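You operate a simulated robot arm through the tools that you are given. There is no shell and no other tool. Be economical: measure what you need, move in short steps, check, and stop when the job is done.

You are at the controls of a simulated robot arm. One attempt, no reset.

## Task
Put the pink pot on the second shelf from the bottom of the blue rack. Stack the brown block that says "724" from the bench on top of the brown block that says "204". Put one of the red signs from the bench on top of the valves box. Fetch the green pot from the bench and stand it on the top of the grey bench. Fetch the white bag with the earliest date from the top of the grey bench and set it on the long table. Take the green bracket and leave it on the fairing. Put the brush labelled "254" from the vise table on the second shelf from the bottom of the blue rack. Do these in any order. Set down upright: pink pot, red sign, green pot, green bracket.

It is judged by the outcome, as a careful person would: the job done as asked, and still so three seconds after it is handed in. It fails if anything else is knocked over, pushed out of place, dropped, spilled or broken.

## Robot
A 7-joint arm with a two-finger parallel gripper on a trunk, on a base that drives. Base frame: it is fixed to the floor where the robot stands at the start and does not move with it; the origin is under the middle of the robot, x ahead of it, y to its left, z up; the surface under the hand at the start is at about z = 0.86. Units: m, degrees, N and s.
With the tool pointing down near the work surface it reaches from about 0.46 to 0.92 m from the robot's upright axis, wherever it stands. Its first joint turns from -115.0 to 115.0 degrees. Places, roughly: brown block [0.5, -0.5, 0.75]; brush [-6.5, 0.5, 0.75]; fairing [-4.7, 2.4, 1]; green bracket (11x6x8 cm) [-6.6, 0.5, 0.8]; green pot [1, -0.75, 1]; long table [-2.1, 0.8, 0.8]; pink pot [0.5, 0, 1]; red sign [1, -1, 1]; second shelf of the blue rack [-2, -1.2, 0.6]; top of the grey bench [0.7, 1.6, 0.9]; valves box [0.5, -0.5, 1]; white bag [0.75, 1.5, 1]. Payload 3.91 kg.
The TCP is the grasp point between the finger pads, 0.03 m short of the fingertips. In the tool frame z runs along the fingers and y along their closing line. The gripper opens to 0.11 m. The fingers are 0.02 m wide and 0.01 m thick; the gripper's body (0.048 by 0.112 m) begins 0.055 m behind the TCP.
Orientation is told as [roll, pitch, yaw] about the base's x, y, z axes, in that order, counted from this pose: with the fingers straight down and closing along the base's y, the tool's x points along the base's -x, its y along +y and its z along -z.

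## Interface
- The arm moves only by the tool send_rows. Its argument "increments" is one flat list of numbers, 7 for each row, row after row: the gripper command, from -1 (shut) to 1 (fully open), values between in proportion, then the shift along the base's x, y, z in m, then the turn, a rotation vector about the base's x, y, z in degrees. In form: [grip, x, y, z, wx, wy, wz, grip, x, y, z, wx, wy, wz, ...]. A call has 1 to 20 rows; each row shifts and turns the commanded pose from where the row before left it. Each row takes 0.2 s and may step no farther than 0.05 m and 8.6 degrees from the row before; otherwise, or with a gripper value out of range, the whole call is refused. A pose out of reach is approached as far as the arm can. The call stops where the force on the tool passes 40 N (or 10 N more than at its start, if that is more) or the arm is blocked; 0.2 s more then pass. The fingers move at their own pace (about 0.153 m/s each) and stop on an object; they squeeze with about 27 N. The grip force told is the motor's: it shows also when the fingers shut on nothing. Time passes only in rows, and 0.2 s behind the last, so rows that do not move let the fingers close. The reply holds the time, the measured pose of the TCP, the force on the tool along the base axes, the opening and the grip force, in the units named above and with some noise, with the torque about the TCP (base axes, N m) and any sound that the robot's microphone picked up, and new pictures: "views" is both (left out), scene, wrist or none.
- Cameras (640 x 400 px; columns grow to the right, rows downward): "scene" is now at [0.214, 0.2065, 1.4346]; the picture's right is [0.02, -1.00, -0.00], its down [-0.83, -0.02, -0.56] and it looks along [0.56, 0.01, -0.83] (base axes); focal length 214 px, centre (320, 200). "wrist" rides on the gripper at [0.072, 0.017, -0.103] in the tool frame; the picture's right is [-0.23, 0.97, 0.00], its down [-0.76, -0.18, -0.62] and it looks along [-0.61, -0.14, 0.78] (tool axes); focal length 222 px, centre (320, 200). There is no depth. A picture from a camera that has moved, and an enlarged one, comes with that camera's place and axes in the base frame and with its lens.
- lift_body(by): slides the trunk up (or, below 0, down) by that many m; the arm and the scene camera ride with it, the base frame stays. It gives what a move gives, with no picture.
- base_move(legs): drives the robot by 1 to 6 legs, each [ahead, left, turn to the left] in m, m and degrees, along the robot's own axes; the way and the turn of a leg run together, so that a leg with both is an arc; at most 1.5 m and 180 degrees a leg. The arm and the cameras ride along, it lands a little off, and it stops where it bumps. It gives what a move gives, and a new picture of the scene camera.
- turn_head(pan, tilt): turns the head with the scene camera to pan (to the left, within 80 degrees either way) and tilt (down, from -29 to 69), counted from straight ahead of the robot. It gives what a move gives, and a new picture of the scene camera.
- zoom(camera, box): a new picture of the part [left, top, right, bottom] of that camera's present view, enlarged. No time passes.
- hand_in(): hands the job in; it is judged then, once.

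Go step by step. Nothing tells you exact positions but the pictures and the camera data: compare them with the known pose of the tool, close in by small moves and look again before you grip or let go. The budget is 207 turns and 260 pictures, counting those below and the enlarged ones. Unless the task says otherwise, let go and move clear before handing in, and close with one line.

The tools are called as a command line: name --argument value ..., lists and objects as JSON in quotes. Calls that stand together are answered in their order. send_rows: Moves the arm, as the interface text tells. Its arguments: {"type":"object","properties":{"increments":{"type":"array"},"views":{"type":"string","enum":["both","scene","wrist","none"]}},"required":["increments"]} The other tools are called the same way: lift_body (by) slides the trunk up or down; base_move (legs) drives the base; turn_head (pan, tilt) turns the head that bears the scene camera; zoom (camera, box) takes an enlarged picture of a part of a camera's view; hand_in () hands the job in.

At the start:

```text
t: 0.0
eef_pos: [0.5773, -0.3344, 1.1235]
ee_rot: [0.0, -0.1, 0.0]
ft_force: [-0.2, -0.3, -0.1]
moment: [0.02, -0.02, -0.01]
opening: 0.1102
grasp_force: 0.1
trunk travel left (down, up): [-0.8, 0.19]
robot x, y, heading: [-0.0002, 0.0017, 0.1]
head pan, tilt: [1.2, 56.1]
```

scene: 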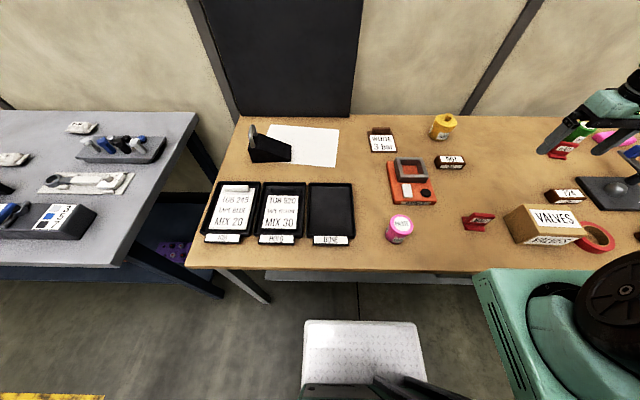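
wrist: 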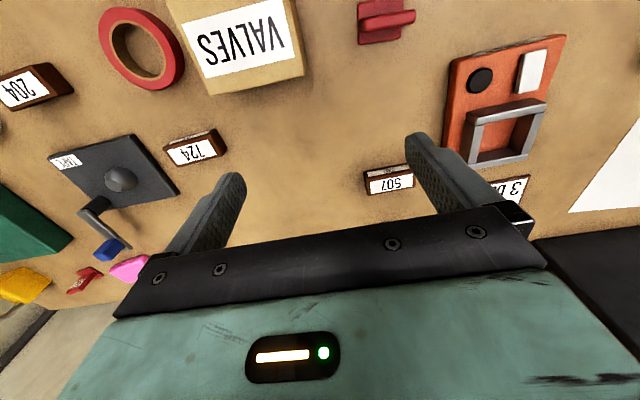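

I see the wooden bench with the pink pot, the valves box and the brown blocks, with the grey bench on the left. I'll pan the head right to see the rest of the bench.

turn_head --pan -50 --tilt 45

zoom --camera "wrist" --box '[0, 0, 320, 300]'

```text
t: 1.2
eef_pos: [0.5767, -0.3342, 1.1242]
ee_rot: [0.0, 0.0, 0.0]
ft_force: [-0.2, 0.5, 0.1]
moment: [-0.01, 0.0, -0.01]
opening: 0.1101
grasp_force: 0.0
trunk travel left (down, up): [-0.8, 0.19]
robot x, y, heading: [0.0046, -0.0031, -0.0]
head pan, tilt: [-50.0, 45.0]
camera scene: at [0.1954, 0.1428, 1.4494], right [-0.77, -0.64, 0.0], down [-0.46, 0.54, -0.71], along [0.45, -0.54, -0.71], focal length 214 px, centre (320, 200)
```

scene: 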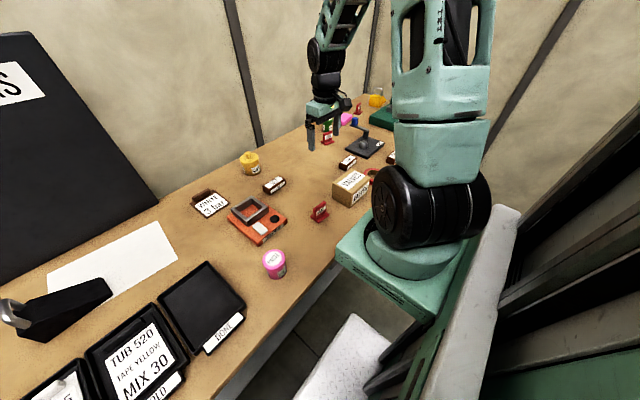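

```text
1.33 times, centred on (160, 150) of wrist
camera zoom: at [0.5045, -0.3174, 1.2289], right [0.23, 0.97, 0.0], down [0.76, -0.18, 0.62], along [0.61, -0.14, -0.78], focal length 296 px, centre (533, 267)
```

zoom: 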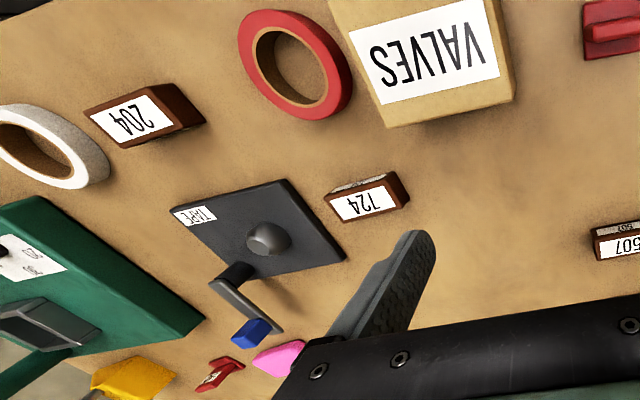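

The wrist view puts block 724 near (0.62, -0.55), block 204 near (0.48, -0.72) and the valves box near (0.50, -0.40). I'll move over toward 724 for a closer look.

send_rows --increments '[1, -0.01, -0.045, 0, 0, 0, 0, 1, -0.01, -0.045, 0, 0, 0, 0, 1, -0.01, -0.045, 0, 0, 0, 0, 1, -0.01, -0.045, 0, 0, 0, 0, 1, 0, -0.03, 0, 0, 0, 0, 1, 0, 0, 0, 0, 0, 0]' --views "wrist"

turn_head --pan -65 --tilt 40

```text
t: 2.6
eef_pos: [0.5342, -0.5463, 1.1241]
ee_rot: [0.0, -0.1, 0.0]
ft_force: [-0.7, 0.6, -0.6]
moment: [0.03, 0.02, -0.03]
opening: 0.1099
grasp_force: 0.0
trunk travel left (down, up): [-0.8, 0.19]
robot x, y, heading: [-0.0022, 0.0027, -0.0]
head pan, tilt: [-50.0, 45.0]
camera wrist: at [0.4627, -0.5283, 1.2292], right [0.23, 0.97, 0.0], down [0.76, -0.18, 0.62], along [0.61, -0.14, -0.78], focal length 222 px, centre (320, 200)
```

wrist: 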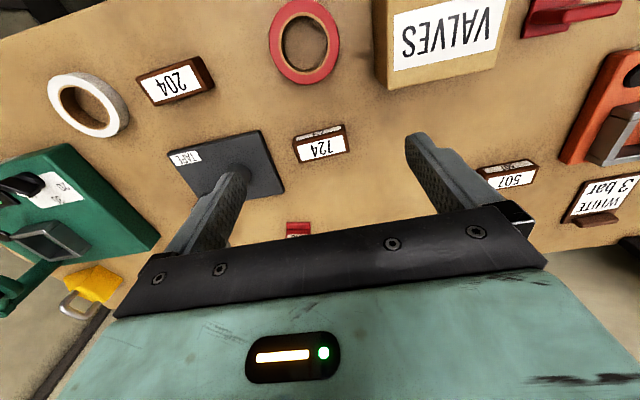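

```text
t: 3.4
eef_pos: [0.5338, -0.5458, 1.126]
ee_rot: [0.0, 0.0, 0.0]
ft_force: [0.3, -0.9, 0.7]
moment: [0.02, 0.02, 0.04]
opening: 0.11
grasp_force: 0.0
trunk travel left (down, up): [-0.8, 0.19]
robot x, y, heading: [0.002, 0.0016, -0.1]
head pan, tilt: [-65.0, 40.0]
camera scene: at [0.179, 0.128, 1.4566], right [-0.91, -0.42, 0.0], down [-0.27, 0.58, -0.77], along [0.32, -0.69, -0.64], focal length 214 px, centre (320, 200)
```

scene: 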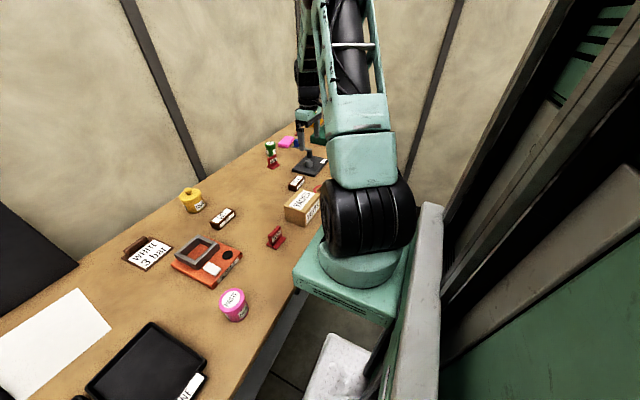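

Block 724 is near (0.615, -0.563). I'll zoom in to read its shape and orientation.

zoom --camera "wrist" --box '[260, 100, 380, 180]'

zoom --camera "scene" --box '[220, 120, 340, 260]'

zoom --camera "wrist" --box '[100, 30, 240, 120]'

```text
5.00 times, centred on (320, 140) of wrist
camera zoom: at [0.4628, -0.5279, 1.2293], right [0.23, 0.97, 0.0], down [0.76, -0.18, 0.62], along [0.61, -0.14, -0.78], focal length 1111 px, centre (320, 500)
```

zoom: 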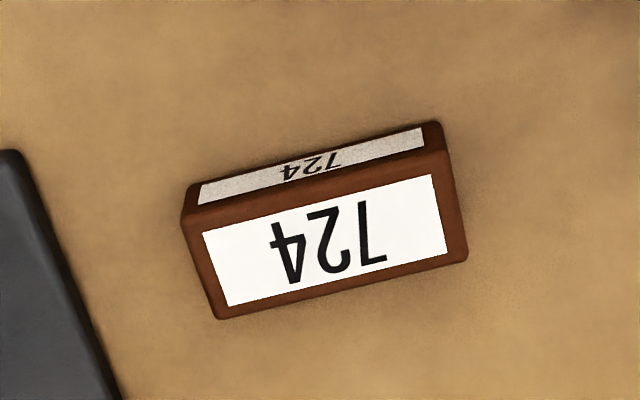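

```text
2.86 times, centred on (280, 190) of scene
camera zoom: at [0.179, 0.128, 1.4566], right [-0.91, -0.42, 0.0], down [-0.27, 0.58, -0.77], along [0.32, -0.69, -0.64], focal length 613 px, centre (434, 229)
```

zoom: 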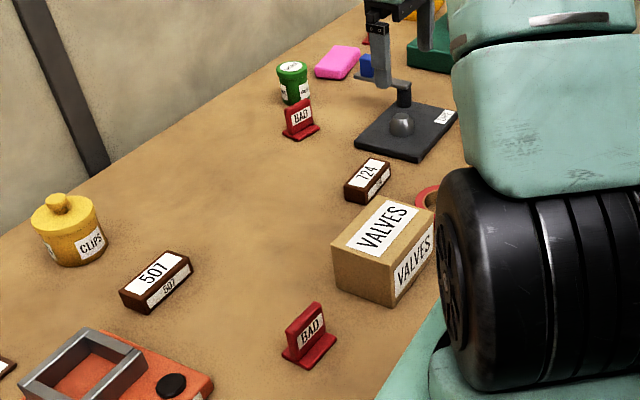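

```text
4.44 times, centred on (170, 75) of wrist
camera zoom: at [0.4628, -0.5279, 1.2293], right [0.23, 0.97, 0.0], down [0.76, -0.18, 0.62], along [0.61, -0.14, -0.78], focal length 987 px, centre (987, 756)
```

zoom: 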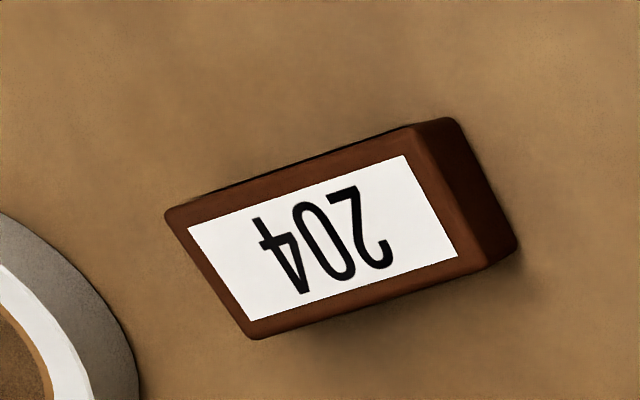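

Block 724 is centred near (0.624, -0.562) and 204 near (0.481, -0.744). Both have their long side along y and are about 9x4x2.5 cm. I'll turn the gripper 90° to close across the short side and hover over 724.

send_rows --increments '[1, 0.009, -0.0015, -0.01, 0, 0, -8.2, 1, 0.009, -0.0015, -0.01, 0, 0, -8.2, 1, 0.009, -0.0015, -0.01, 0, 0, -8.2, 1, 0.009, -0.0015, -0.01, 0, 0, -8.2, 1, 0.009, -0.0015, -0.01, 0, 0, -8.2, 1, 0.009, -0.0015, -0.01, 0, 0, -8.2, 1, 0.009, -0.0015, -0.01, 0, 0, -8.2, 1, 0.009, -0.0015, -0.01, 0, 0, -8.2, 1, 0.009, -0.0015, -0.01, 0, 0, -8.2, 1, 0.009, -0.0015, -0.01, 0, 0, -8.2, 1, 0, 0, -0.01, 0, 0, -8, 1, 0, 0, 0, 0, 0, 0]' --views "wrist"

```text
t: 6.0
eef_pos: [0.625, -0.5599, 1.014]
ee_rot: [0.1, 0.0, -90.1]
ft_force: [-0.1, -0.2, 0.2]
moment: [-0.01, -0.03, 0.05]
opening: 0.1101
grasp_force: 0.0
trunk travel left (down, up): [-0.8, 0.19]
robot x, y, heading: [0.0048, -0.0006, 0.2]
head pan, tilt: [-65.0, 40.0]
camera wrist: at [0.6426, -0.4874, 1.1189], right [0.97, -0.23, 0.0], down [-0.18, -0.76, 0.62], along [-0.14, -0.61, -0.78], focal length 222 px, centre (320, 200)
```

wrist: 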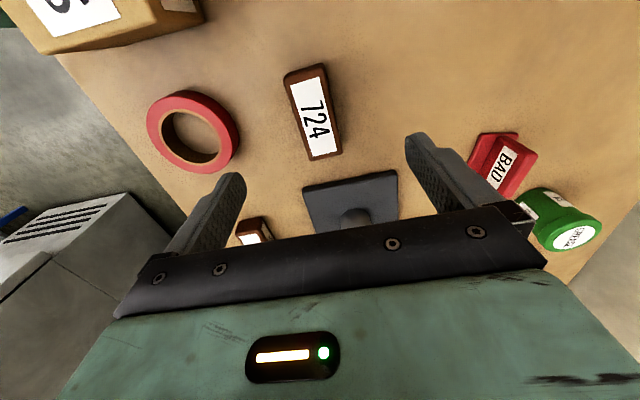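

The gripper is aligned over 724, so I'll go down and grip it.

send_rows --increments '[1, -0.002, 0, -0.04, 0, 0, 0, 1, 0, 0, -0.04, 0, 0, 0, 1, 0, 0, -0.03, 0, 0, 0, 1, 0, 0, -0.01, 0, 0, 0, -1, 0, 0, 0, 0, 0, 0, -1, 0, 0, 0, 0, 0, 0, -1, 0, 0, 0, 0, 0, 0, -1, 0, 0, 0.04, 0, 0, 0, -1, 0, 0, 0.04, 0, 0, 0]' --views "wrist"

```text
t: 8.0
eef_pos: [0.6242, -0.5579, 0.9756]
ee_rot: [-0.1, 0.1, -90.0]
ft_force: [-0.3, 0.3, -0.8]
moment: [0.04, -0.01, -0.02]
opening: 0.0391
grasp_force: 27.6
trunk travel left (down, up): [-0.8, 0.19]
robot x, y, heading: [-0.0007, 0.0012, 0.0]
head pan, tilt: [-65.0, 40.0]
camera wrist: at [0.6423, -0.4853, 1.0787], right [0.97, -0.23, 0.0], down [-0.18, -0.76, 0.62], along [-0.14, -0.61, -0.78], focal length 222 px, centre (320, 200)
```

wrist: 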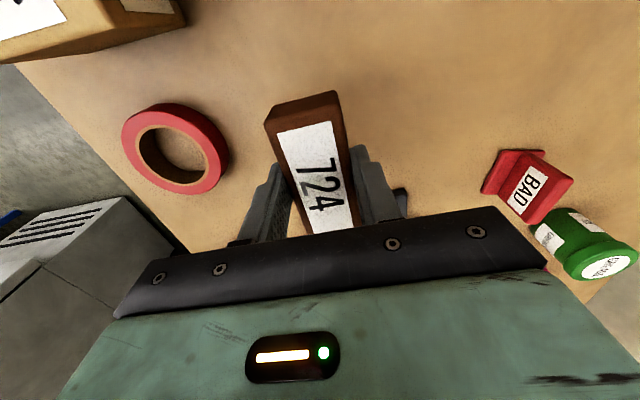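

724 is held, with its centre about 5 mm beyond the TCP in y. I'll carry it toward 204 and look again.

send_rows --increments '[-1, 0, 0, 0.03, 0, 0, 0, -1, -0.03, -0.035, 0, 0, 0, 0, -1, -0.03, -0.035, 0, 0, 0, 0, -1, -0.03, -0.035, 0, 0, 0, 0, -1, -0.03, -0.035, 0, 0, 0, 0, -1, -0.021, -0.02, 0, 0, 0, 0, -1, 0, 0, 0, 0, 0, 0]' --views "wrist"

```text
t: 9.6
eef_pos: [0.4849, -0.7208, 1.0014]
ee_rot: [-0.1, 0.0, -90.0]
ft_force: [-1.2, 0.1, 0.5]
moment: [0.01, -0.03, -0.01]
opening: 0.0391
grasp_force: 27.0
trunk travel left (down, up): [-0.8, 0.19]
robot x, y, heading: [0.0024, 0.0029, -0.0]
head pan, tilt: [-65.0, 40.0]
camera wrist: at [0.5015, -0.6475, 1.1057], right [0.97, -0.23, 0.0], down [-0.18, -0.76, 0.62], along [-0.14, -0.61, -0.78], focal length 222 px, centre (320, 200)
```

wrist: 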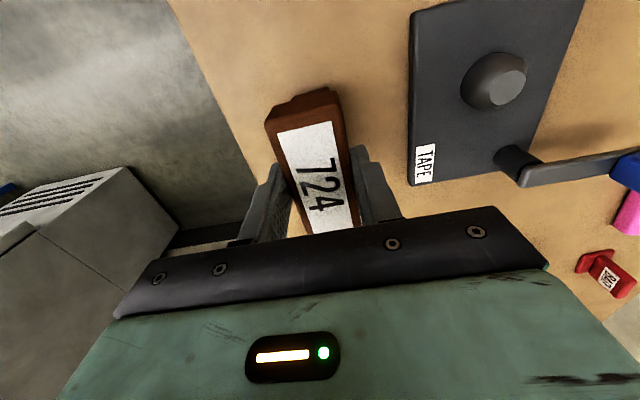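

Block 204 is almost hidden under 724, so I'll zoom in to check the alignment.

zoom --camera "wrist" --box '[240, 70, 380, 160]'

zoom --camera "scene" --box '[220, 80, 380, 200]'

```text
4.44 times, centred on (310, 115) of wrist
camera zoom: at [0.5015, -0.6475, 1.1057], right [0.97, -0.23, 0.0], down [-0.18, -0.76, 0.62], along [-0.14, -0.61, -0.78], focal length 987 px, centre (364, 578)
```

zoom: 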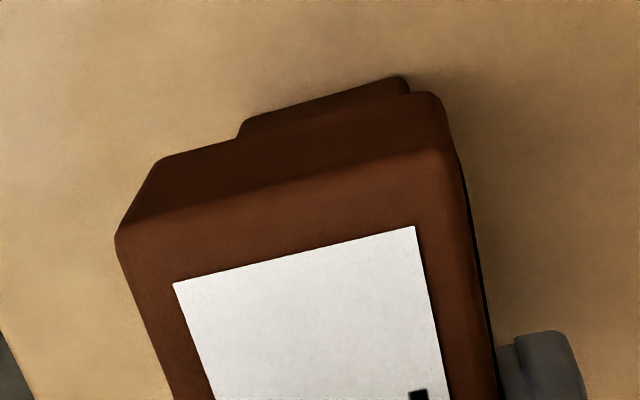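

```text
3.33 times, centred on (300, 140) of scene
camera zoom: at [0.1791, 0.1279, 1.4566], right [-0.91, -0.42, 0.0], down [-0.27, 0.58, -0.77], along [0.32, -0.69, -0.64], focal length 715 px, centre (387, 400)
```

zoom: 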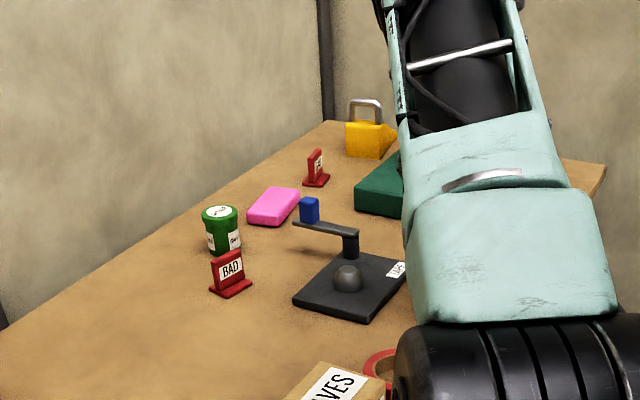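

Measured against each other, 724 needs to move 5 mm in -x and 20 mm in -y, then down about 8 cm. I'll do that and check the contact force before releasing.

send_rows --increments '[-1, -0.005, -0.02, 0, 0, 0, 0, -1, 0, 0, -0.03, 0, 0, 0, -1, 0, 0, -0.03, 0, 0, 0, -1, 0, 0, -0.01, 0, 0, 0, -1, 0, 0, -0.004, 0, 0, 0, -1, 0, 0, 0, 0, 0, 0]' --views "wrist"

zoom --camera "wrist" --box '[240, 50, 380, 140]'

```text
t: 11.0
eef_pos: [0.4783, -0.738, 0.9292]
ee_rot: [0.0, 0.0, -90.0]
ft_force: [0.0, 0.1, -0.4]
moment: [-0.01, -0.01, 0.01]
opening: 0.0393
grasp_force: 27.2
trunk travel left (down, up): [-0.8, 0.19]
robot x, y, heading: [-0.0009, 0.0022, 0.1]
head pan, tilt: [-65.0, 40.0]
camera wrist: at [0.496, -0.6654, 1.0335], right [0.97, -0.23, 0.0], down [-0.18, -0.76, 0.62], along [-0.14, -0.61, -0.78], focal length 222 px, centre (320, 200)
```

wrist: 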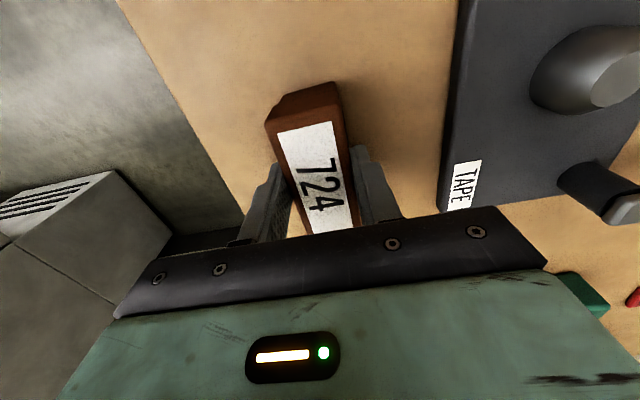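

```text
4.44 times, centred on (310, 95) of wrist
camera zoom: at [0.496, -0.6654, 1.0335], right [0.97, -0.23, 0.0], down [-0.18, -0.76, 0.62], along [-0.14, -0.61, -0.78], focal length 987 px, centre (364, 667)
```

zoom: 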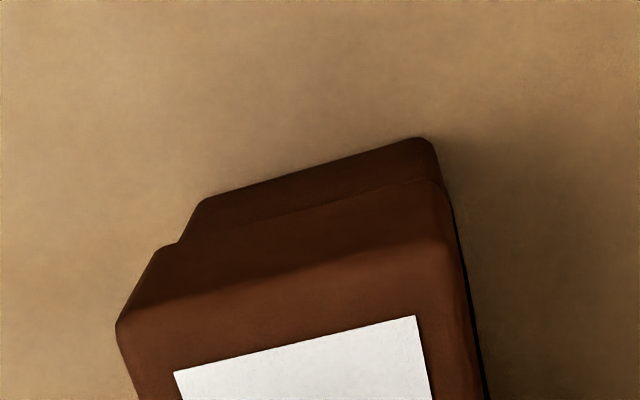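

The two blocks line up. I'll lower the last millimetres.

send_rows --increments '[-1, 0, 0, -0.004, 0, 0, 0, -1, 0, 0, -0.003, 0, 0, 0, -1, 0, 0, -0.002, 0, 0, 0, -1, 0, 0, 0, 0, 0, 0]' --views "none"

zoom --camera "wrist" --box '[240, 50, 380, 140]'

```text
t: 12.0
eef_pos: [0.4787, -0.74, 0.9251]
ee_rot: [0.1, -0.2, -89.9]
ft_force: [1.9, 0.8, 25.0]
moment: [0.14, -0.04, 0.02]
opening: 0.0395
grasp_force: 26.7
trunk travel left (down, up): [-0.8, 0.19]
robot x, y, heading: [-0.0, 0.0014, 0.1]
head pan, tilt: [-65.0, 40.0]
```

```text
4.44 times, centred on (310, 95) of wrist
camera zoom: at [0.4953, -0.6661, 1.0284], right [0.97, -0.23, 0.0], down [-0.18, -0.76, 0.63], along [-0.14, -0.61, -0.78], focal length 987 px, centre (364, 667)
```

zoom: 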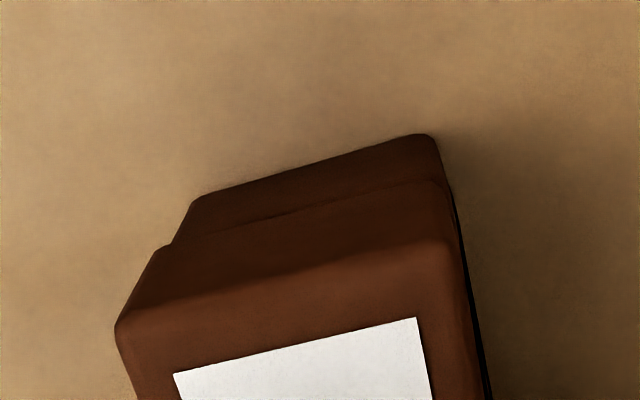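

It is in contact at 25 N. I'll ease up slightly, open and rise.

send_rows --increments '[-1, 0, 0, 0.003, 0, 0, 0, 0, 0, 0, 0, 0, 0, 0, 1, 0, 0, 0, 0, 0, 0, 1, 0, 0, 0.03, 0, 0, 0, 1, 0, 0, 0.04, 0, 0, 0, 1, 0, 0.01, 0.04, 0, 0, 0, 1, 0, 0.04, 0.04, 0, 0, 0, 1, 0, 0.04, 0, 0, 0, 0]' --views "wrist"

```text
refused: row 7 steps farther than a row can; nothing moved
```

send_rows --increments '[-1, 0, 0, 0.003, 0, 0, 0, 0, 0, 0, 0, 0, 0, 0, 1, 0, 0, 0, 0, 0, 0, 1, 0, 0, 0.03, 0, 0, 0, 1, 0, 0, 0.04, 0, 0, 0, 1, 0, 0.01, 0.04, 0, 0, 0, 1, 0, 0.03, 0.03, 0, 0, 0, 1, 0, 0.04, 0, 0, 0, 0]' --views "wrist"

```text
t: 13.8
eef_pos: [0.4786, -0.661, 1.0627]
ee_rot: [0.0, 0.0, -89.9]
ft_force: [0.8, -0.4, -0.4]
moment: [0.03, -0.03, -0.04]
opening: 0.1102
grasp_force: 0.0
trunk travel left (down, up): [-0.8, 0.19]
robot x, y, heading: [-0.0021, -0.0005, 0.0]
head pan, tilt: [-65.0, 40.0]
camera wrist: at [0.4963, -0.5867, 1.1678], right [0.97, -0.23, 0.0], down [-0.18, -0.76, 0.62], along [-0.14, -0.61, -0.78], focal length 222 px, centre (320, 200)
```

wrist: 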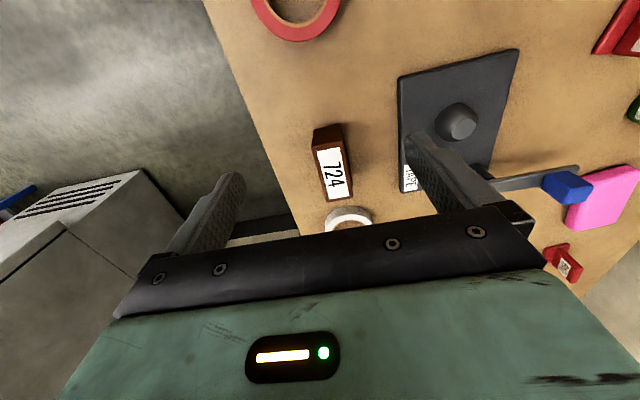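

The stack is good. Next is the nearest red sign, near (0.52, -0.24), so I'll move over to view it and the valves box.

send_rows --increments '[1, 0.005, 0.047, 0.003, 0, 0, 0, 1, 0.005, 0.047, 0.003, 0, 0, 0, 1, 0.005, 0.047, 0.003, 0, 0, 0, 1, 0.005, 0.047, 0.003, 0, 0, 0, 1, 0.005, 0.047, 0.003, 0, 0, 0, 1, 0.005, 0.047, 0.003, 0, 0, 0, 1, 0.005, 0.047, 0.003, 0, 0, 0, 1, 0, 0.047, 0, 0, 0, 0, 1, 0, 0.047, 0, 0, 0, 0, 1, 0, 0.02, 0, 0, 0, 0, 1, 0, 0, 0, 0, 0, 0]' --views "wrist"

zoom --camera "wrist" --box '[200, 0, 480, 200]'

```text
t: 16.2
eef_pos: [0.5116, -0.2168, 1.0845]
ee_rot: [0.0, 0.0, -90.0]
ft_force: [0.8, -0.3, 0.1]
moment: [0.02, 0.0, 0.0]
opening: 0.1101
grasp_force: 0.0
trunk travel left (down, up): [-0.8, 0.19]
robot x, y, heading: [0.0012, -0.0004, -0.1]
head pan, tilt: [-65.0, 40.0]
camera wrist: at [0.5286, -0.1444, 1.1886], right [0.97, -0.23, 0.0], down [-0.18, -0.76, 0.62], along [-0.14, -0.61, -0.78], focal length 222 px, centre (320, 200)
```

wrist: 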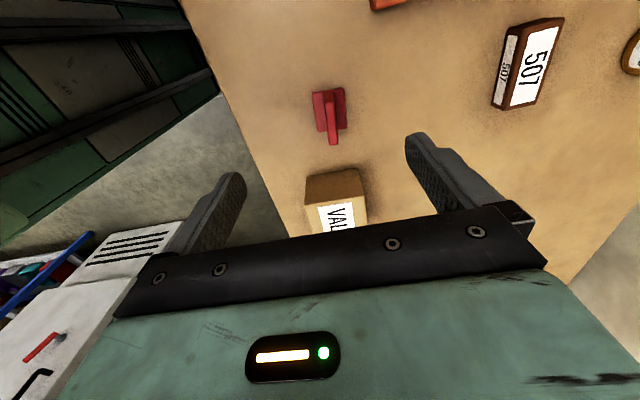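

```text
2.00 times, centred on (340, 100) of wrist
camera zoom: at [0.5286, -0.1444, 1.1886], right [0.97, -0.23, 0.0], down [-0.18, -0.76, 0.62], along [-0.14, -0.61, -0.78], focal length 444 px, centre (280, 400)
```

zoom: 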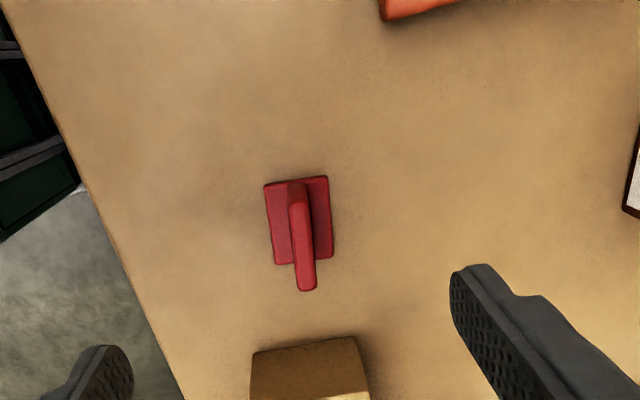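

The sign stands at about (0.521, -0.240) and its plate is nearly along y, about 6 cm tall. I'll turn 6°, descend and grip the plate.

send_rows --increments '[1, 0.009, -0.023, -0.04, 0, 0, -6, 1, 0, 0, -0.045, 0, 0, 0, 1, 0, 0, -0.045, 0, 0, 0, 1, 0, 0, -0.03, 0, 0, 0, 1, 0, 0, -0.013, 0, 0, 0, 1, 0, 0, 0, 0, 0, 0]' --views "wrist"

```text
t: 17.6
eef_pos: [0.5237, -0.2404, 0.9118]
ee_rot: [0.0, 0.1, -96.0]
ft_force: [-0.4, -0.3, 0.7]
moment: [-0.01, 0.0, 0.0]
opening: 0.1098
grasp_force: 0.0
trunk travel left (down, up): [-0.8, 0.19]
robot x, y, heading: [-0.0014, 0.002, -0.2]
head pan, tilt: [-65.0, 40.0]
camera wrist: at [0.5476, -0.1708, 1.0152], right [0.94, -0.33, 0.0], down [-0.26, -0.74, 0.62], along [-0.2, -0.59, -0.78], focal length 222 px, centre (320, 200)
```

wrist: 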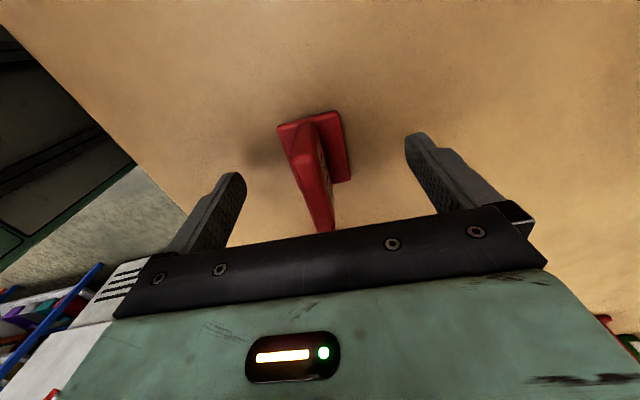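

The sign is between the fingers, so I'll close and lift.

send_rows --increments '[-1, 0, 0, 0, 0, 0, 0, -1, 0, 0, 0, 0, 0, 0, -1, 0, 0, 0, 0, 0, 0, -1, 0, 0, 0, 0, 0, 0, -1, 0, 0, 0.04, 0, 0, 0, -1, 0, 0, 0.045, 0, 0, 0, -1, 0, 0, 0.045, 0, 0, 0, -1, 0, 0, 0.03, 0, 0, 0, -1, 0, 0, 0, 0, 0, 0]' --views "wrist"

turn_head --pan -45 --tilt 50

```text
t: 19.6
eef_pos: [0.5258, -0.2373, 1.073]
ee_rot: [-0.1, 0.0, -96.0]
ft_force: [0.7, 0.5, -0.9]
moment: [0.05, -0.05, 0.01]
opening: 0.0123
grasp_force: 26.8
trunk travel left (down, up): [-0.8, 0.19]
robot x, y, heading: [0.0002, -0.002, 0.2]
head pan, tilt: [-65.0, 40.0]
camera wrist: at [0.5497, -0.1665, 1.1765], right [0.94, -0.33, 0.0], down [-0.26, -0.74, 0.62], along [-0.2, -0.59, -0.78], focal length 222 px, centre (320, 200)
```

wrist: 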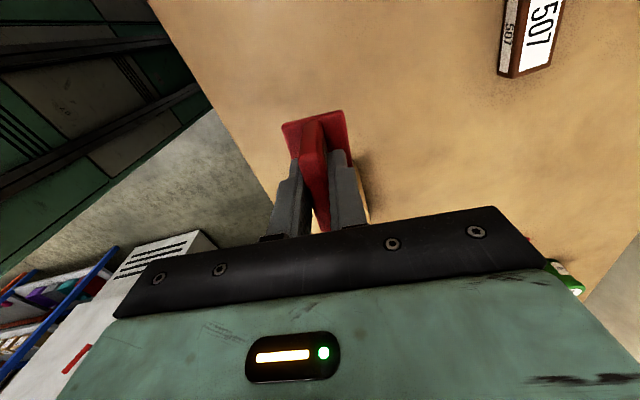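

```text
t: 20.4
eef_pos: [0.5251, -0.238, 1.0718]
ee_rot: [0.0, -0.1, -95.9]
ft_force: [0.2, -0.8, -0.6]
moment: [-0.03, 0.03, 0.0]
opening: 0.0122
grasp_force: 27.2
trunk travel left (down, up): [-0.8, 0.19]
robot x, y, heading: [0.0016, -0.0021, 0.1]
head pan, tilt: [-45.0, 50.0]
camera scene: at [0.1975, 0.1505, 1.4425], right [-0.71, -0.71, 0.0], down [-0.54, 0.54, -0.64], along [0.45, -0.46, -0.77], focal length 214 px, centre (320, 200)
```

scene: 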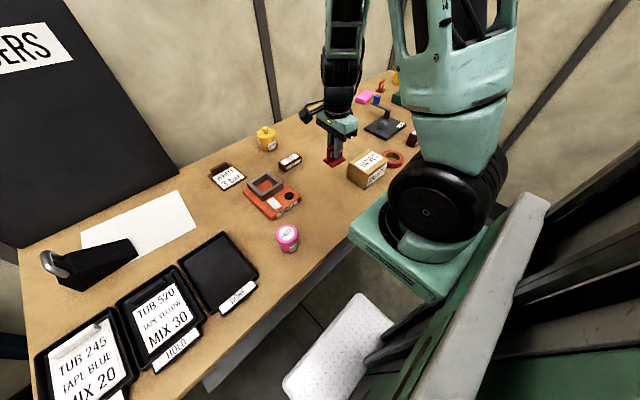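

I'm holding the sign. I'll zoom on the valves box to fix its top face.

zoom --camera "scene" --box '[310, 110, 430, 200]'

```text
4.44 times, centred on (370, 155) of scene
camera zoom: at [0.1975, 0.1505, 1.4425], right [-0.71, -0.71, 0.0], down [-0.54, 0.54, -0.64], along [0.45, -0.46, -0.77], focal length 953 px, centre (98, 400)
```

zoom: 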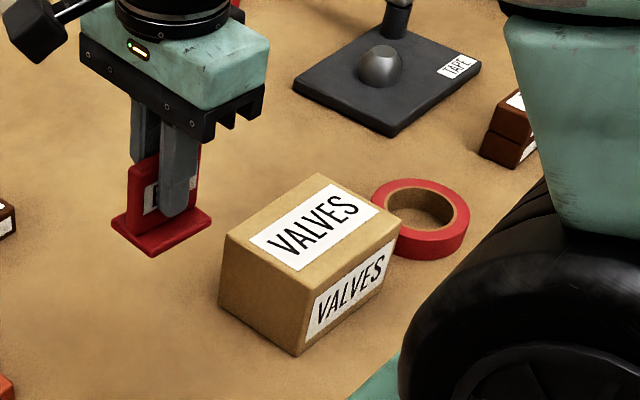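

The top of the box is centred near (0.494, -0.397) at z≈0.946. I'll carry the sign over it and lower almost to contact.

send_rows --increments '[-1, -0.008, -0.04, 0, 0, 0, 0, -1, -0.008, -0.04, 0, 0, 0, 0, -1, -0.008, -0.04, 0, 0, 0, 0, -1, -0.007, -0.038, 0, 0, 0, 0, -1, 0, 0, -0.03, 0, 0, 0, -1, 0, 0, -0.025, 0, 0, 0, -1, 0, 0, -0.01, 0, 0, 0, -1, 0, 0, 0, 0, 0, 0]' --views "wrist"

zoom --camera "scene" --box '[310, 110, 430, 200]'

```text
t: 22.2
eef_pos: [0.4926, -0.3973, 1.0092]
ee_rot: [0.0, 0.0, -95.9]
ft_force: [0.8, -0.4, -2.1]
moment: [0.02, -0.01, 0.0]
opening: 0.0122
grasp_force: 26.6
trunk travel left (down, up): [-0.8, 0.19]
robot x, y, heading: [0.0009, -0.0015, 0.3]
head pan, tilt: [-45.0, 50.0]
camera wrist: at [0.5172, -0.3266, 1.1132], right [0.94, -0.33, 0.0], down [-0.26, -0.74, 0.62], along [-0.2, -0.59, -0.78], focal length 222 px, centre (320, 200)
```

wrist: 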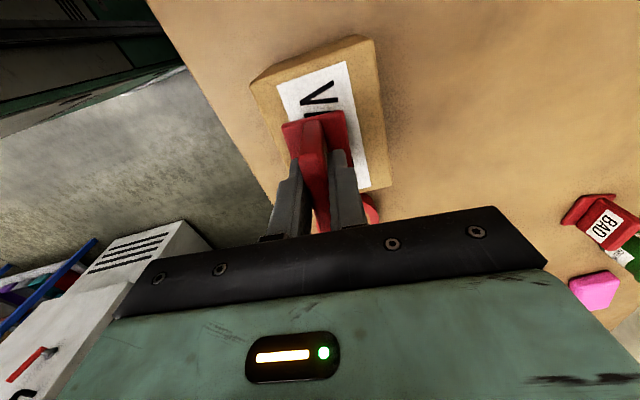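

```text
4.44 times, centred on (370, 155) of scene
camera zoom: at [0.1975, 0.1505, 1.4425], right [-0.71, -0.71, 0.0], down [-0.54, 0.54, -0.64], along [0.45, -0.45, -0.77], focal length 953 px, centre (98, 400)
```

zoom: 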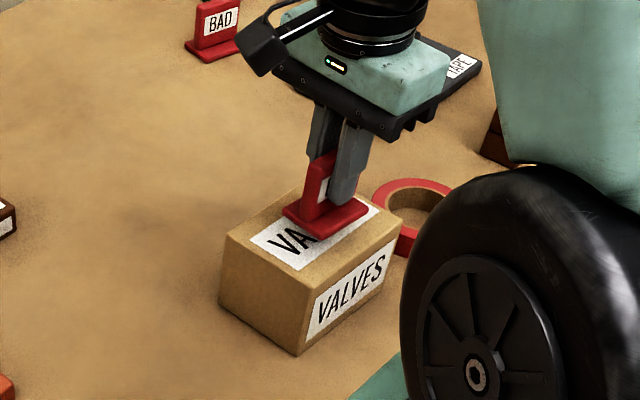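

The sign is centred over the box. I'll lower in small steps until contact.

send_rows --increments '[-1, 0, 0, -0.004, 0, 0, 0, -1, 0, 0, -0.004, 0, 0, 0, -1, 0, 0, -0.002, 0, 0, 0, -1, 0, 0, -0.002, 0, 0, 0, -1, 0, 0, 0, 0, 0, 0]' --views "none"

zoom --camera "scene" --box '[350, 120, 420, 190]'

```text
t: 23.4
eef_pos: [0.4912, -0.3972, 0.9963]
ee_rot: [-0.1, 0.1, -96.0]
ft_force: [0.0, 0.6, -0.7]
moment: [0.01, 0.0, -0.01]
opening: 0.0121
grasp_force: 26.7
trunk travel left (down, up): [-0.8, 0.19]
robot x, y, heading: [0.0016, 0.0, 0.1]
head pan, tilt: [-45.0, 50.0]
```

```text
5.71 times, centred on (385, 155) of scene
camera zoom: at [0.1975, 0.1506, 1.4425], right [-0.71, -0.71, 0.0], down [-0.54, 0.54, -0.64], along [0.45, -0.45, -0.77], focal length 1226 px, centre (-51, 457)
```

zoom: 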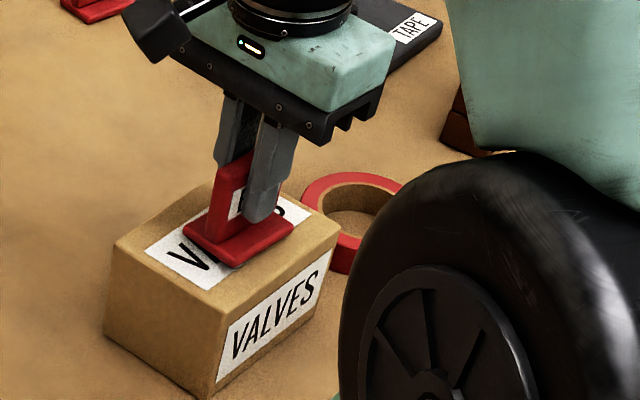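

No contact yet, so I'll continue down.

send_rows --increments '[-1, 0, 0, -0.002, 0, 0, 0, -1, 0, 0, -0.002, 0, 0, 0, -1, 0, 0, -0.002, 0, 0, 0, -1, 0, 0, 0, 0, 0, 0]' --views "none"

```text
t: 24.4
eef_pos: [0.4905, -0.3978, 0.9901]
ee_rot: [0.1, 0.0, -96.0]
ft_force: [-2.0, 3.2, 16.1]
moment: [0.18, 0.07, 0.02]
opening: 0.0123
grasp_force: 27.1
trunk travel left (down, up): [-0.8, 0.19]
robot x, y, heading: [0.0029, 0.0004, -0.1]
head pan, tilt: [-45.0, 50.0]
```

Contact. I'll release and rise.

send_rows --increments '[-1, 0, 0, 0.002, 0, 0, 0, -0.4, 0, 0, 0, 0, 0, 0, 1, 0, 0, 0, 0, 0, 0, 1, 0, 0, 0.03, 0, 0, 0, 1, 0, 0, 0.05, 0, 0, 0, 1, 0, 0, 0.05, 0, 0, 0, 1, 0, 0, 0.02, 0, 0, 0, 1, 0, 0, 0, 0, 0, 0]' --views "scene"

zoom --camera "scene" --box '[310, 80, 430, 180]'

```text
t: 26.2
eef_pos: [0.4889, -0.3957, 1.1445]
ee_rot: [0.1, 0.0, -96.0]
ft_force: [0.4, -0.4, -0.6]
moment: [-0.02, -0.03, -0.01]
opening: 0.1103
grasp_force: 0.0
trunk travel left (down, up): [-0.8, 0.19]
robot x, y, heading: [0.0001, -0.0001, 0.0]
head pan, tilt: [-45.0, 50.0]
camera scene: at [0.1975, 0.1506, 1.4425], right [-0.71, -0.71, 0.0], down [-0.54, 0.54, -0.64], along [0.45, -0.45, -0.77], focal length 214 px, centre (320, 200)
```

scene: 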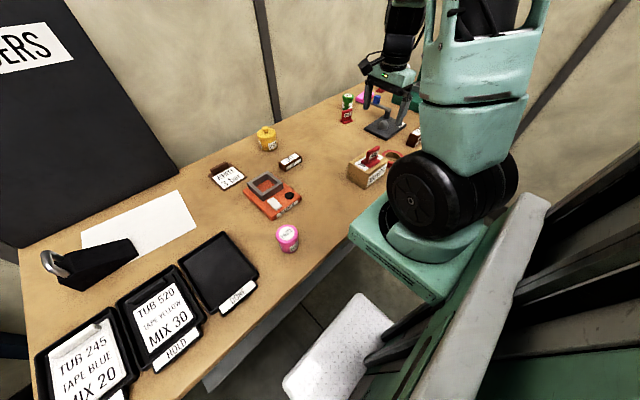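

```text
4.00 times, centred on (370, 130) of scene
camera zoom: at [0.1975, 0.1506, 1.4425], right [-0.71, -0.71, 0.0], down [-0.54, 0.54, -0.64], along [0.45, -0.45, -0.77], focal length 858 px, centre (120, 480)
```

zoom: 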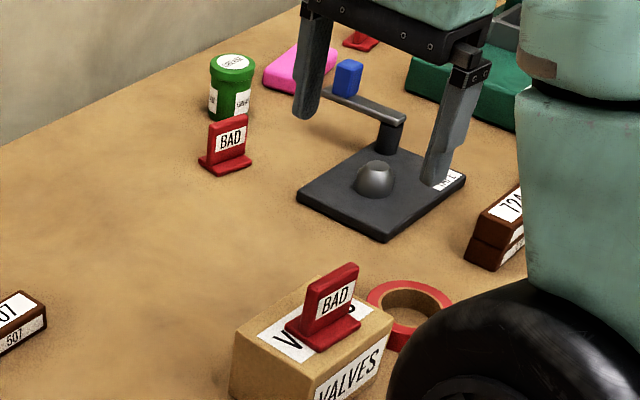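

The sign is standing on the box. The green pot is near (0.88, -0.755), out of reach from here, so I'll check the floor to the right before driving that way.

turn_head --pan -80 --tilt 25

turn_head --pan -80 --tilt 62

```text
t: 27.2
eef_pos: [0.4883, -0.3956, 1.1428]
ee_rot: [0.0, 0.0, -96.0]
ft_force: [-0.1, -0.6, 1.0]
moment: [0.04, 0.0, 0.0]
opening: 0.1097
grasp_force: 0.0
trunk travel left (down, up): [-0.8, 0.19]
robot x, y, heading: [0.0022, -0.001, -0.3]
head pan, tilt: [-80.0, 25.0]
camera scene: at [0.1591, 0.1143, 1.4799], right [-0.98, -0.17, 0.0], down [-0.07, 0.42, -0.91], along [0.16, -0.89, -0.42], focal length 214 px, centre (320, 200)
```

scene: 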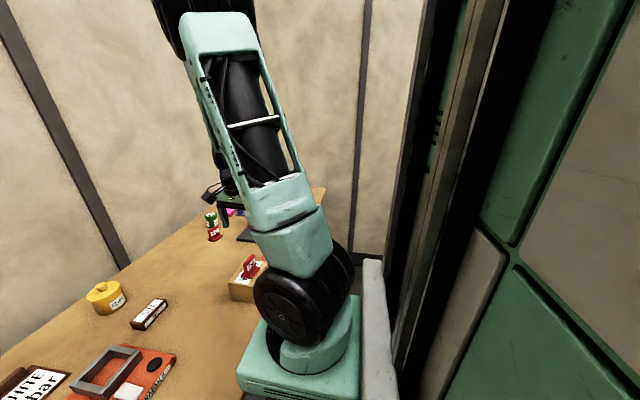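

```text
t: 28.2
eef_pos: [0.4882, -0.3965, 1.1445]
ee_rot: [0.0, 0.0, -96.0]
ft_force: [-0.8, -0.1, -0.3]
moment: [-0.02, 0.03, 0.01]
opening: 0.11
grasp_force: 0.1
trunk travel left (down, up): [-0.8, 0.19]
robot x, y, heading: [0.0019, 0.0017, 0.1]
head pan, tilt: [-80.0, 62.0]
camera scene: at [0.1543, 0.1416, 1.4277], right [-0.98, -0.17, 0.0], down [-0.15, 0.87, -0.47], along [0.08, -0.46, -0.88], focal length 214 px, centre (320, 200)
```

scene: 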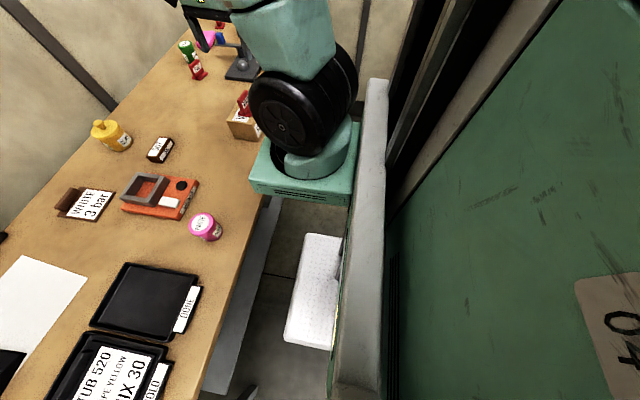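

The low white object is well behind me, so the floor to my right along the bench is free. I'll raise the arm and drive 0.6 m right.

send_rows --increments '[1, 0, 0, 0.05, 0, 0, 8, 1, 0, 0, 0.05, 0, 0, 8, 1, 0, 0, 0.02, 0, 0, 8, 1, 0, 0, 0, 0, 0, 8]' --views "none"

base_move --legs '[[0, -0.6, 0]]'

turn_head --pan -20 --tilt 45

```text
t: 29.2
eef_pos: [0.4909, -0.3978, 1.263]
ee_rot: [0.0, 0.0, -63.9]
ft_force: [1.5, -0.3, 1.4]
moment: [0.01, -0.01, 0.0]
opening: 0.1099
grasp_force: 0.1
trunk travel left (down, up): [-0.8, 0.19]
robot x, y, heading: [-0.0006, -0.0024, 0.1]
head pan, tilt: [-80.0, 62.0]
```

```text
t: 32.6
eef_pos: [0.4931, -0.9924, 1.2616]
ee_rot: [-0.1, 0.0, -63.8]
ft_force: [1.1, 0.1, 0.1]
moment: [0.0, 0.01, 0.0]
opening: 0.1099
grasp_force: 0.1
trunk travel left (down, up): [-0.8, 0.19]
robot x, y, heading: [0.0058, -0.5971, 0.1]
head pan, tilt: [-80.0, 62.0]
camera scene: at [0.1549, -0.4553, 1.4276], right [-0.98, -0.18, 0.0], down [-0.16, 0.87, -0.47], along [0.08, -0.46, -0.88], focal length 214 px, centre (320, 200)
```

scene: 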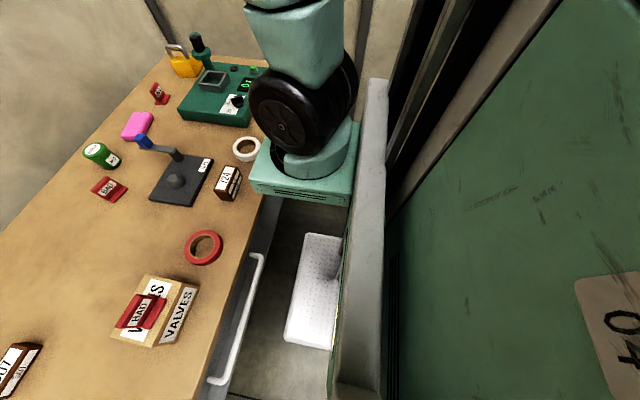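

```text
t: 33.9
eef_pos: [0.4939, -0.9922, 1.2632]
ee_rot: [0.0, 0.1, -63.8]
ft_force: [-0.4, -0.6, 0.3]
moment: [0.01, 0.01, -0.01]
opening: 0.1099
grasp_force: 0.0
trunk travel left (down, up): [-0.8, 0.19]
robot x, y, heading: [-0.0019, -0.5977, 0.2]
head pan, tilt: [-20.0, 45.0]
camera scene: at [0.22, -0.4196, 1.4494], right [-0.34, -0.94, 0.0], down [-0.67, 0.24, -0.71], along [0.67, -0.24, -0.71], focal length 214 px, centre (320, 200)
```

scene: 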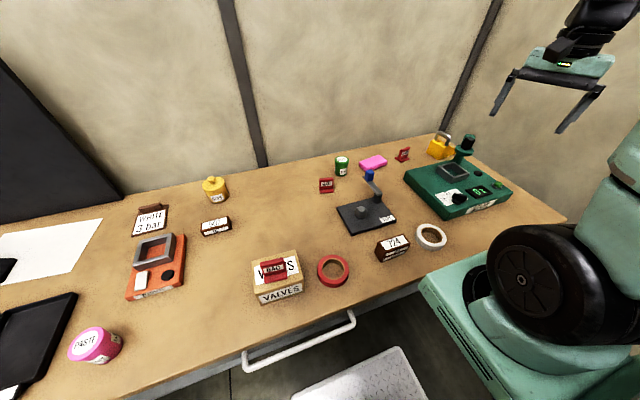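

There is a clear view from here. The green pot is near (0.89, -0.76) with a sign beside it at (0.85, -0.68), so I'll zoom in on both.

zoom --camera "scene" --box '[300, 130, 400, 220]'

```text
4.44 times, centred on (350, 175) of scene
camera zoom: at [0.22, -0.4196, 1.4494], right [-0.34, -0.94, 0.0], down [-0.67, 0.24, -0.71], along [0.67, -0.24, -0.71], focal length 953 px, centre (187, 311)
```

zoom: 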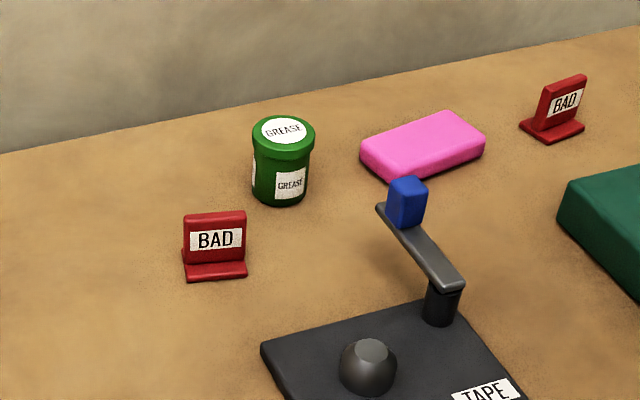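

The pot stands at about (0.898, -0.760), with a 6 cm lid and a height of about 7.7 cm. I'll approach above it and check with the wrist camera.

send_rows --increments '[0.7, 0.036, 0.023, -0.014, 0, 0, 0, 0.7, 0.036, 0.023, -0.014, 0, 0, 0, 0.7, 0.036, 0.023, -0.014, 0, 0, 0, 0.7, 0.036, 0.023, -0.014, 0, 0, 0, 0.7, 0.036, 0.023, -0.014, 0, 0, 0, 0.7, 0.036, 0.023, -0.014, 0, 0, 0, 0.7, 0.036, 0.023, -0.014, 0, 0, 0, 0.7, 0.036, 0.023, -0.014, 0, 0, 0, 0.7, 0.036, 0.023, -0.014, 0, 0, 0, 0.7, 0.036, 0.023, -0.014, 0, 0, 0, 0.7, 0, 0, -0.01, 0, 0, 0, 0.7, 0, 0, 0, 0, 0, 0]' --views "both"

```text
t: 36.5
eef_pos: [0.854, -0.7621, 1.113]
ee_rot: [0.1, 0.0, -63.7]
ft_force: [-0.8, 0.9, 0.2]
moment: [-0.03, -0.02, -0.01]
opening: 0.0935
grasp_force: 0.1
trunk travel left (down, up): [-0.8, 0.19]
robot x, y, heading: [0.006, -0.5994, -0.1]
head pan, tilt: [-20.0, 45.0]
camera scene: at [0.2201, -0.4194, 1.4493], right [-0.34, -0.94, 0.0], down [-0.67, 0.24, -0.71], along [0.67, -0.24, -0.71], focal length 214 px, centre (320, 200)
camera wrist: at [0.8375, -0.688, 1.2171], right [0.97, 0.23, 0.0], down [0.18, -0.76, 0.62], along [0.14, -0.61, -0.78], focal length 222 px, centre (320, 200)
```

scene: 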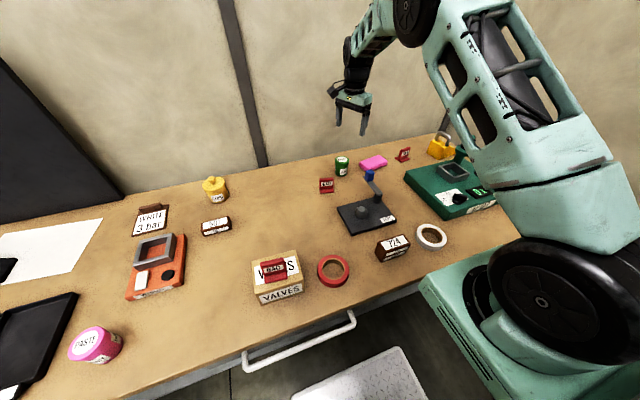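
wrist: 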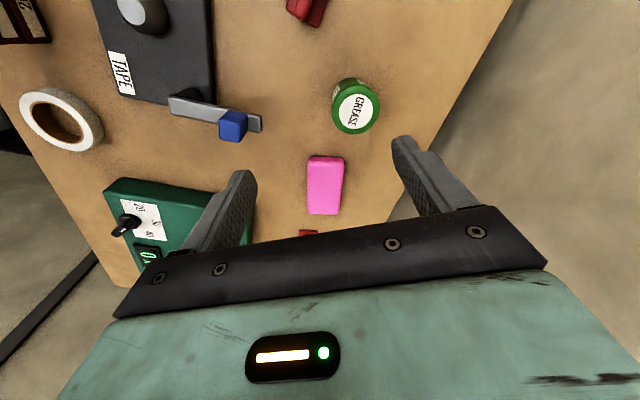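

The wrist view confirms the pot at (0.897, -0.760). I'll centre over it and descend.

send_rows --increments '[0.7, 0.02, 0.001, -0.02, 0, 0, 0, 0.7, 0.023, 0.001, -0.03, 0, 0, 0, 0.7, 0, 0, -0.04, 0, 0, 0, 0.7, 0, 0, -0.04, 0, 0, 0, 0.7, 0, 0, 0, 0, 0, 0]' --views "wrist"

```text
t: 37.7
eef_pos: [0.8955, -0.7579, 0.9828]
ee_rot: [-0.1, 0.0, -63.8]
ft_force: [0.2, 1.1, 0.1]
moment: [0.04, -0.04, 0.03]
opening: 0.0934
grasp_force: 0.0
trunk travel left (down, up): [-0.8, 0.19]
robot x, y, heading: [0.0004, -0.5979, 0.2]
head pan, tilt: [-20.0, 45.0]
camera wrist: at [0.879, -0.685, 1.0869], right [0.97, 0.23, 0.0], down [0.18, -0.76, 0.62], along [0.14, -0.61, -0.78], focal length 222 px, centre (320, 200)
```

wrist: 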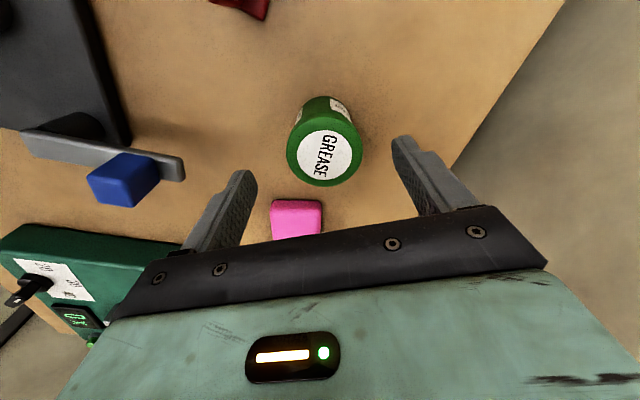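

The pot is centred between the fingers, so I'll go down and grip.

send_rows --increments '[0.7, 0.002, 0.001, -0.03, 0, 0, 0, 0.7, 0, 0, -0.028, 0, 0, 0, 0.7, 0, 0, 0, 0, 0, 0, -1, 0, 0, 0, 0, 0, 0, -1, 0, 0, 0, 0, 0, 0, -1, 0, 0, 0, 0, 0, 0, -1, 0, 0, 0.03, 0, 0, 0, -1, 0, 0, 0, 0, 0, 0]' --views "wrist"

```text
t: 39.5
eef_pos: [0.8971, -0.7632, 0.9526]
ee_rot: [0.1, 0.0, -63.8]
ft_force: [0.7, 0.6, -1.8]
moment: [-0.02, -0.01, 0.0]
opening: 0.0589
grasp_force: 27.4
trunk travel left (down, up): [-0.8, 0.19]
robot x, y, heading: [0.0015, -0.6004, 0.1]
head pan, tilt: [-20.0, 45.0]
camera wrist: at [0.8812, -0.69, 1.0559], right [0.97, 0.23, 0.0], down [0.18, -0.76, 0.62], along [0.14, -0.61, -0.78], focal length 222 px, centre (320, 200)
```

wrist: 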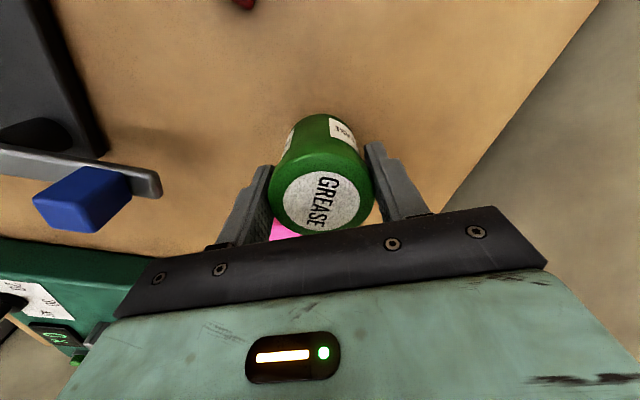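

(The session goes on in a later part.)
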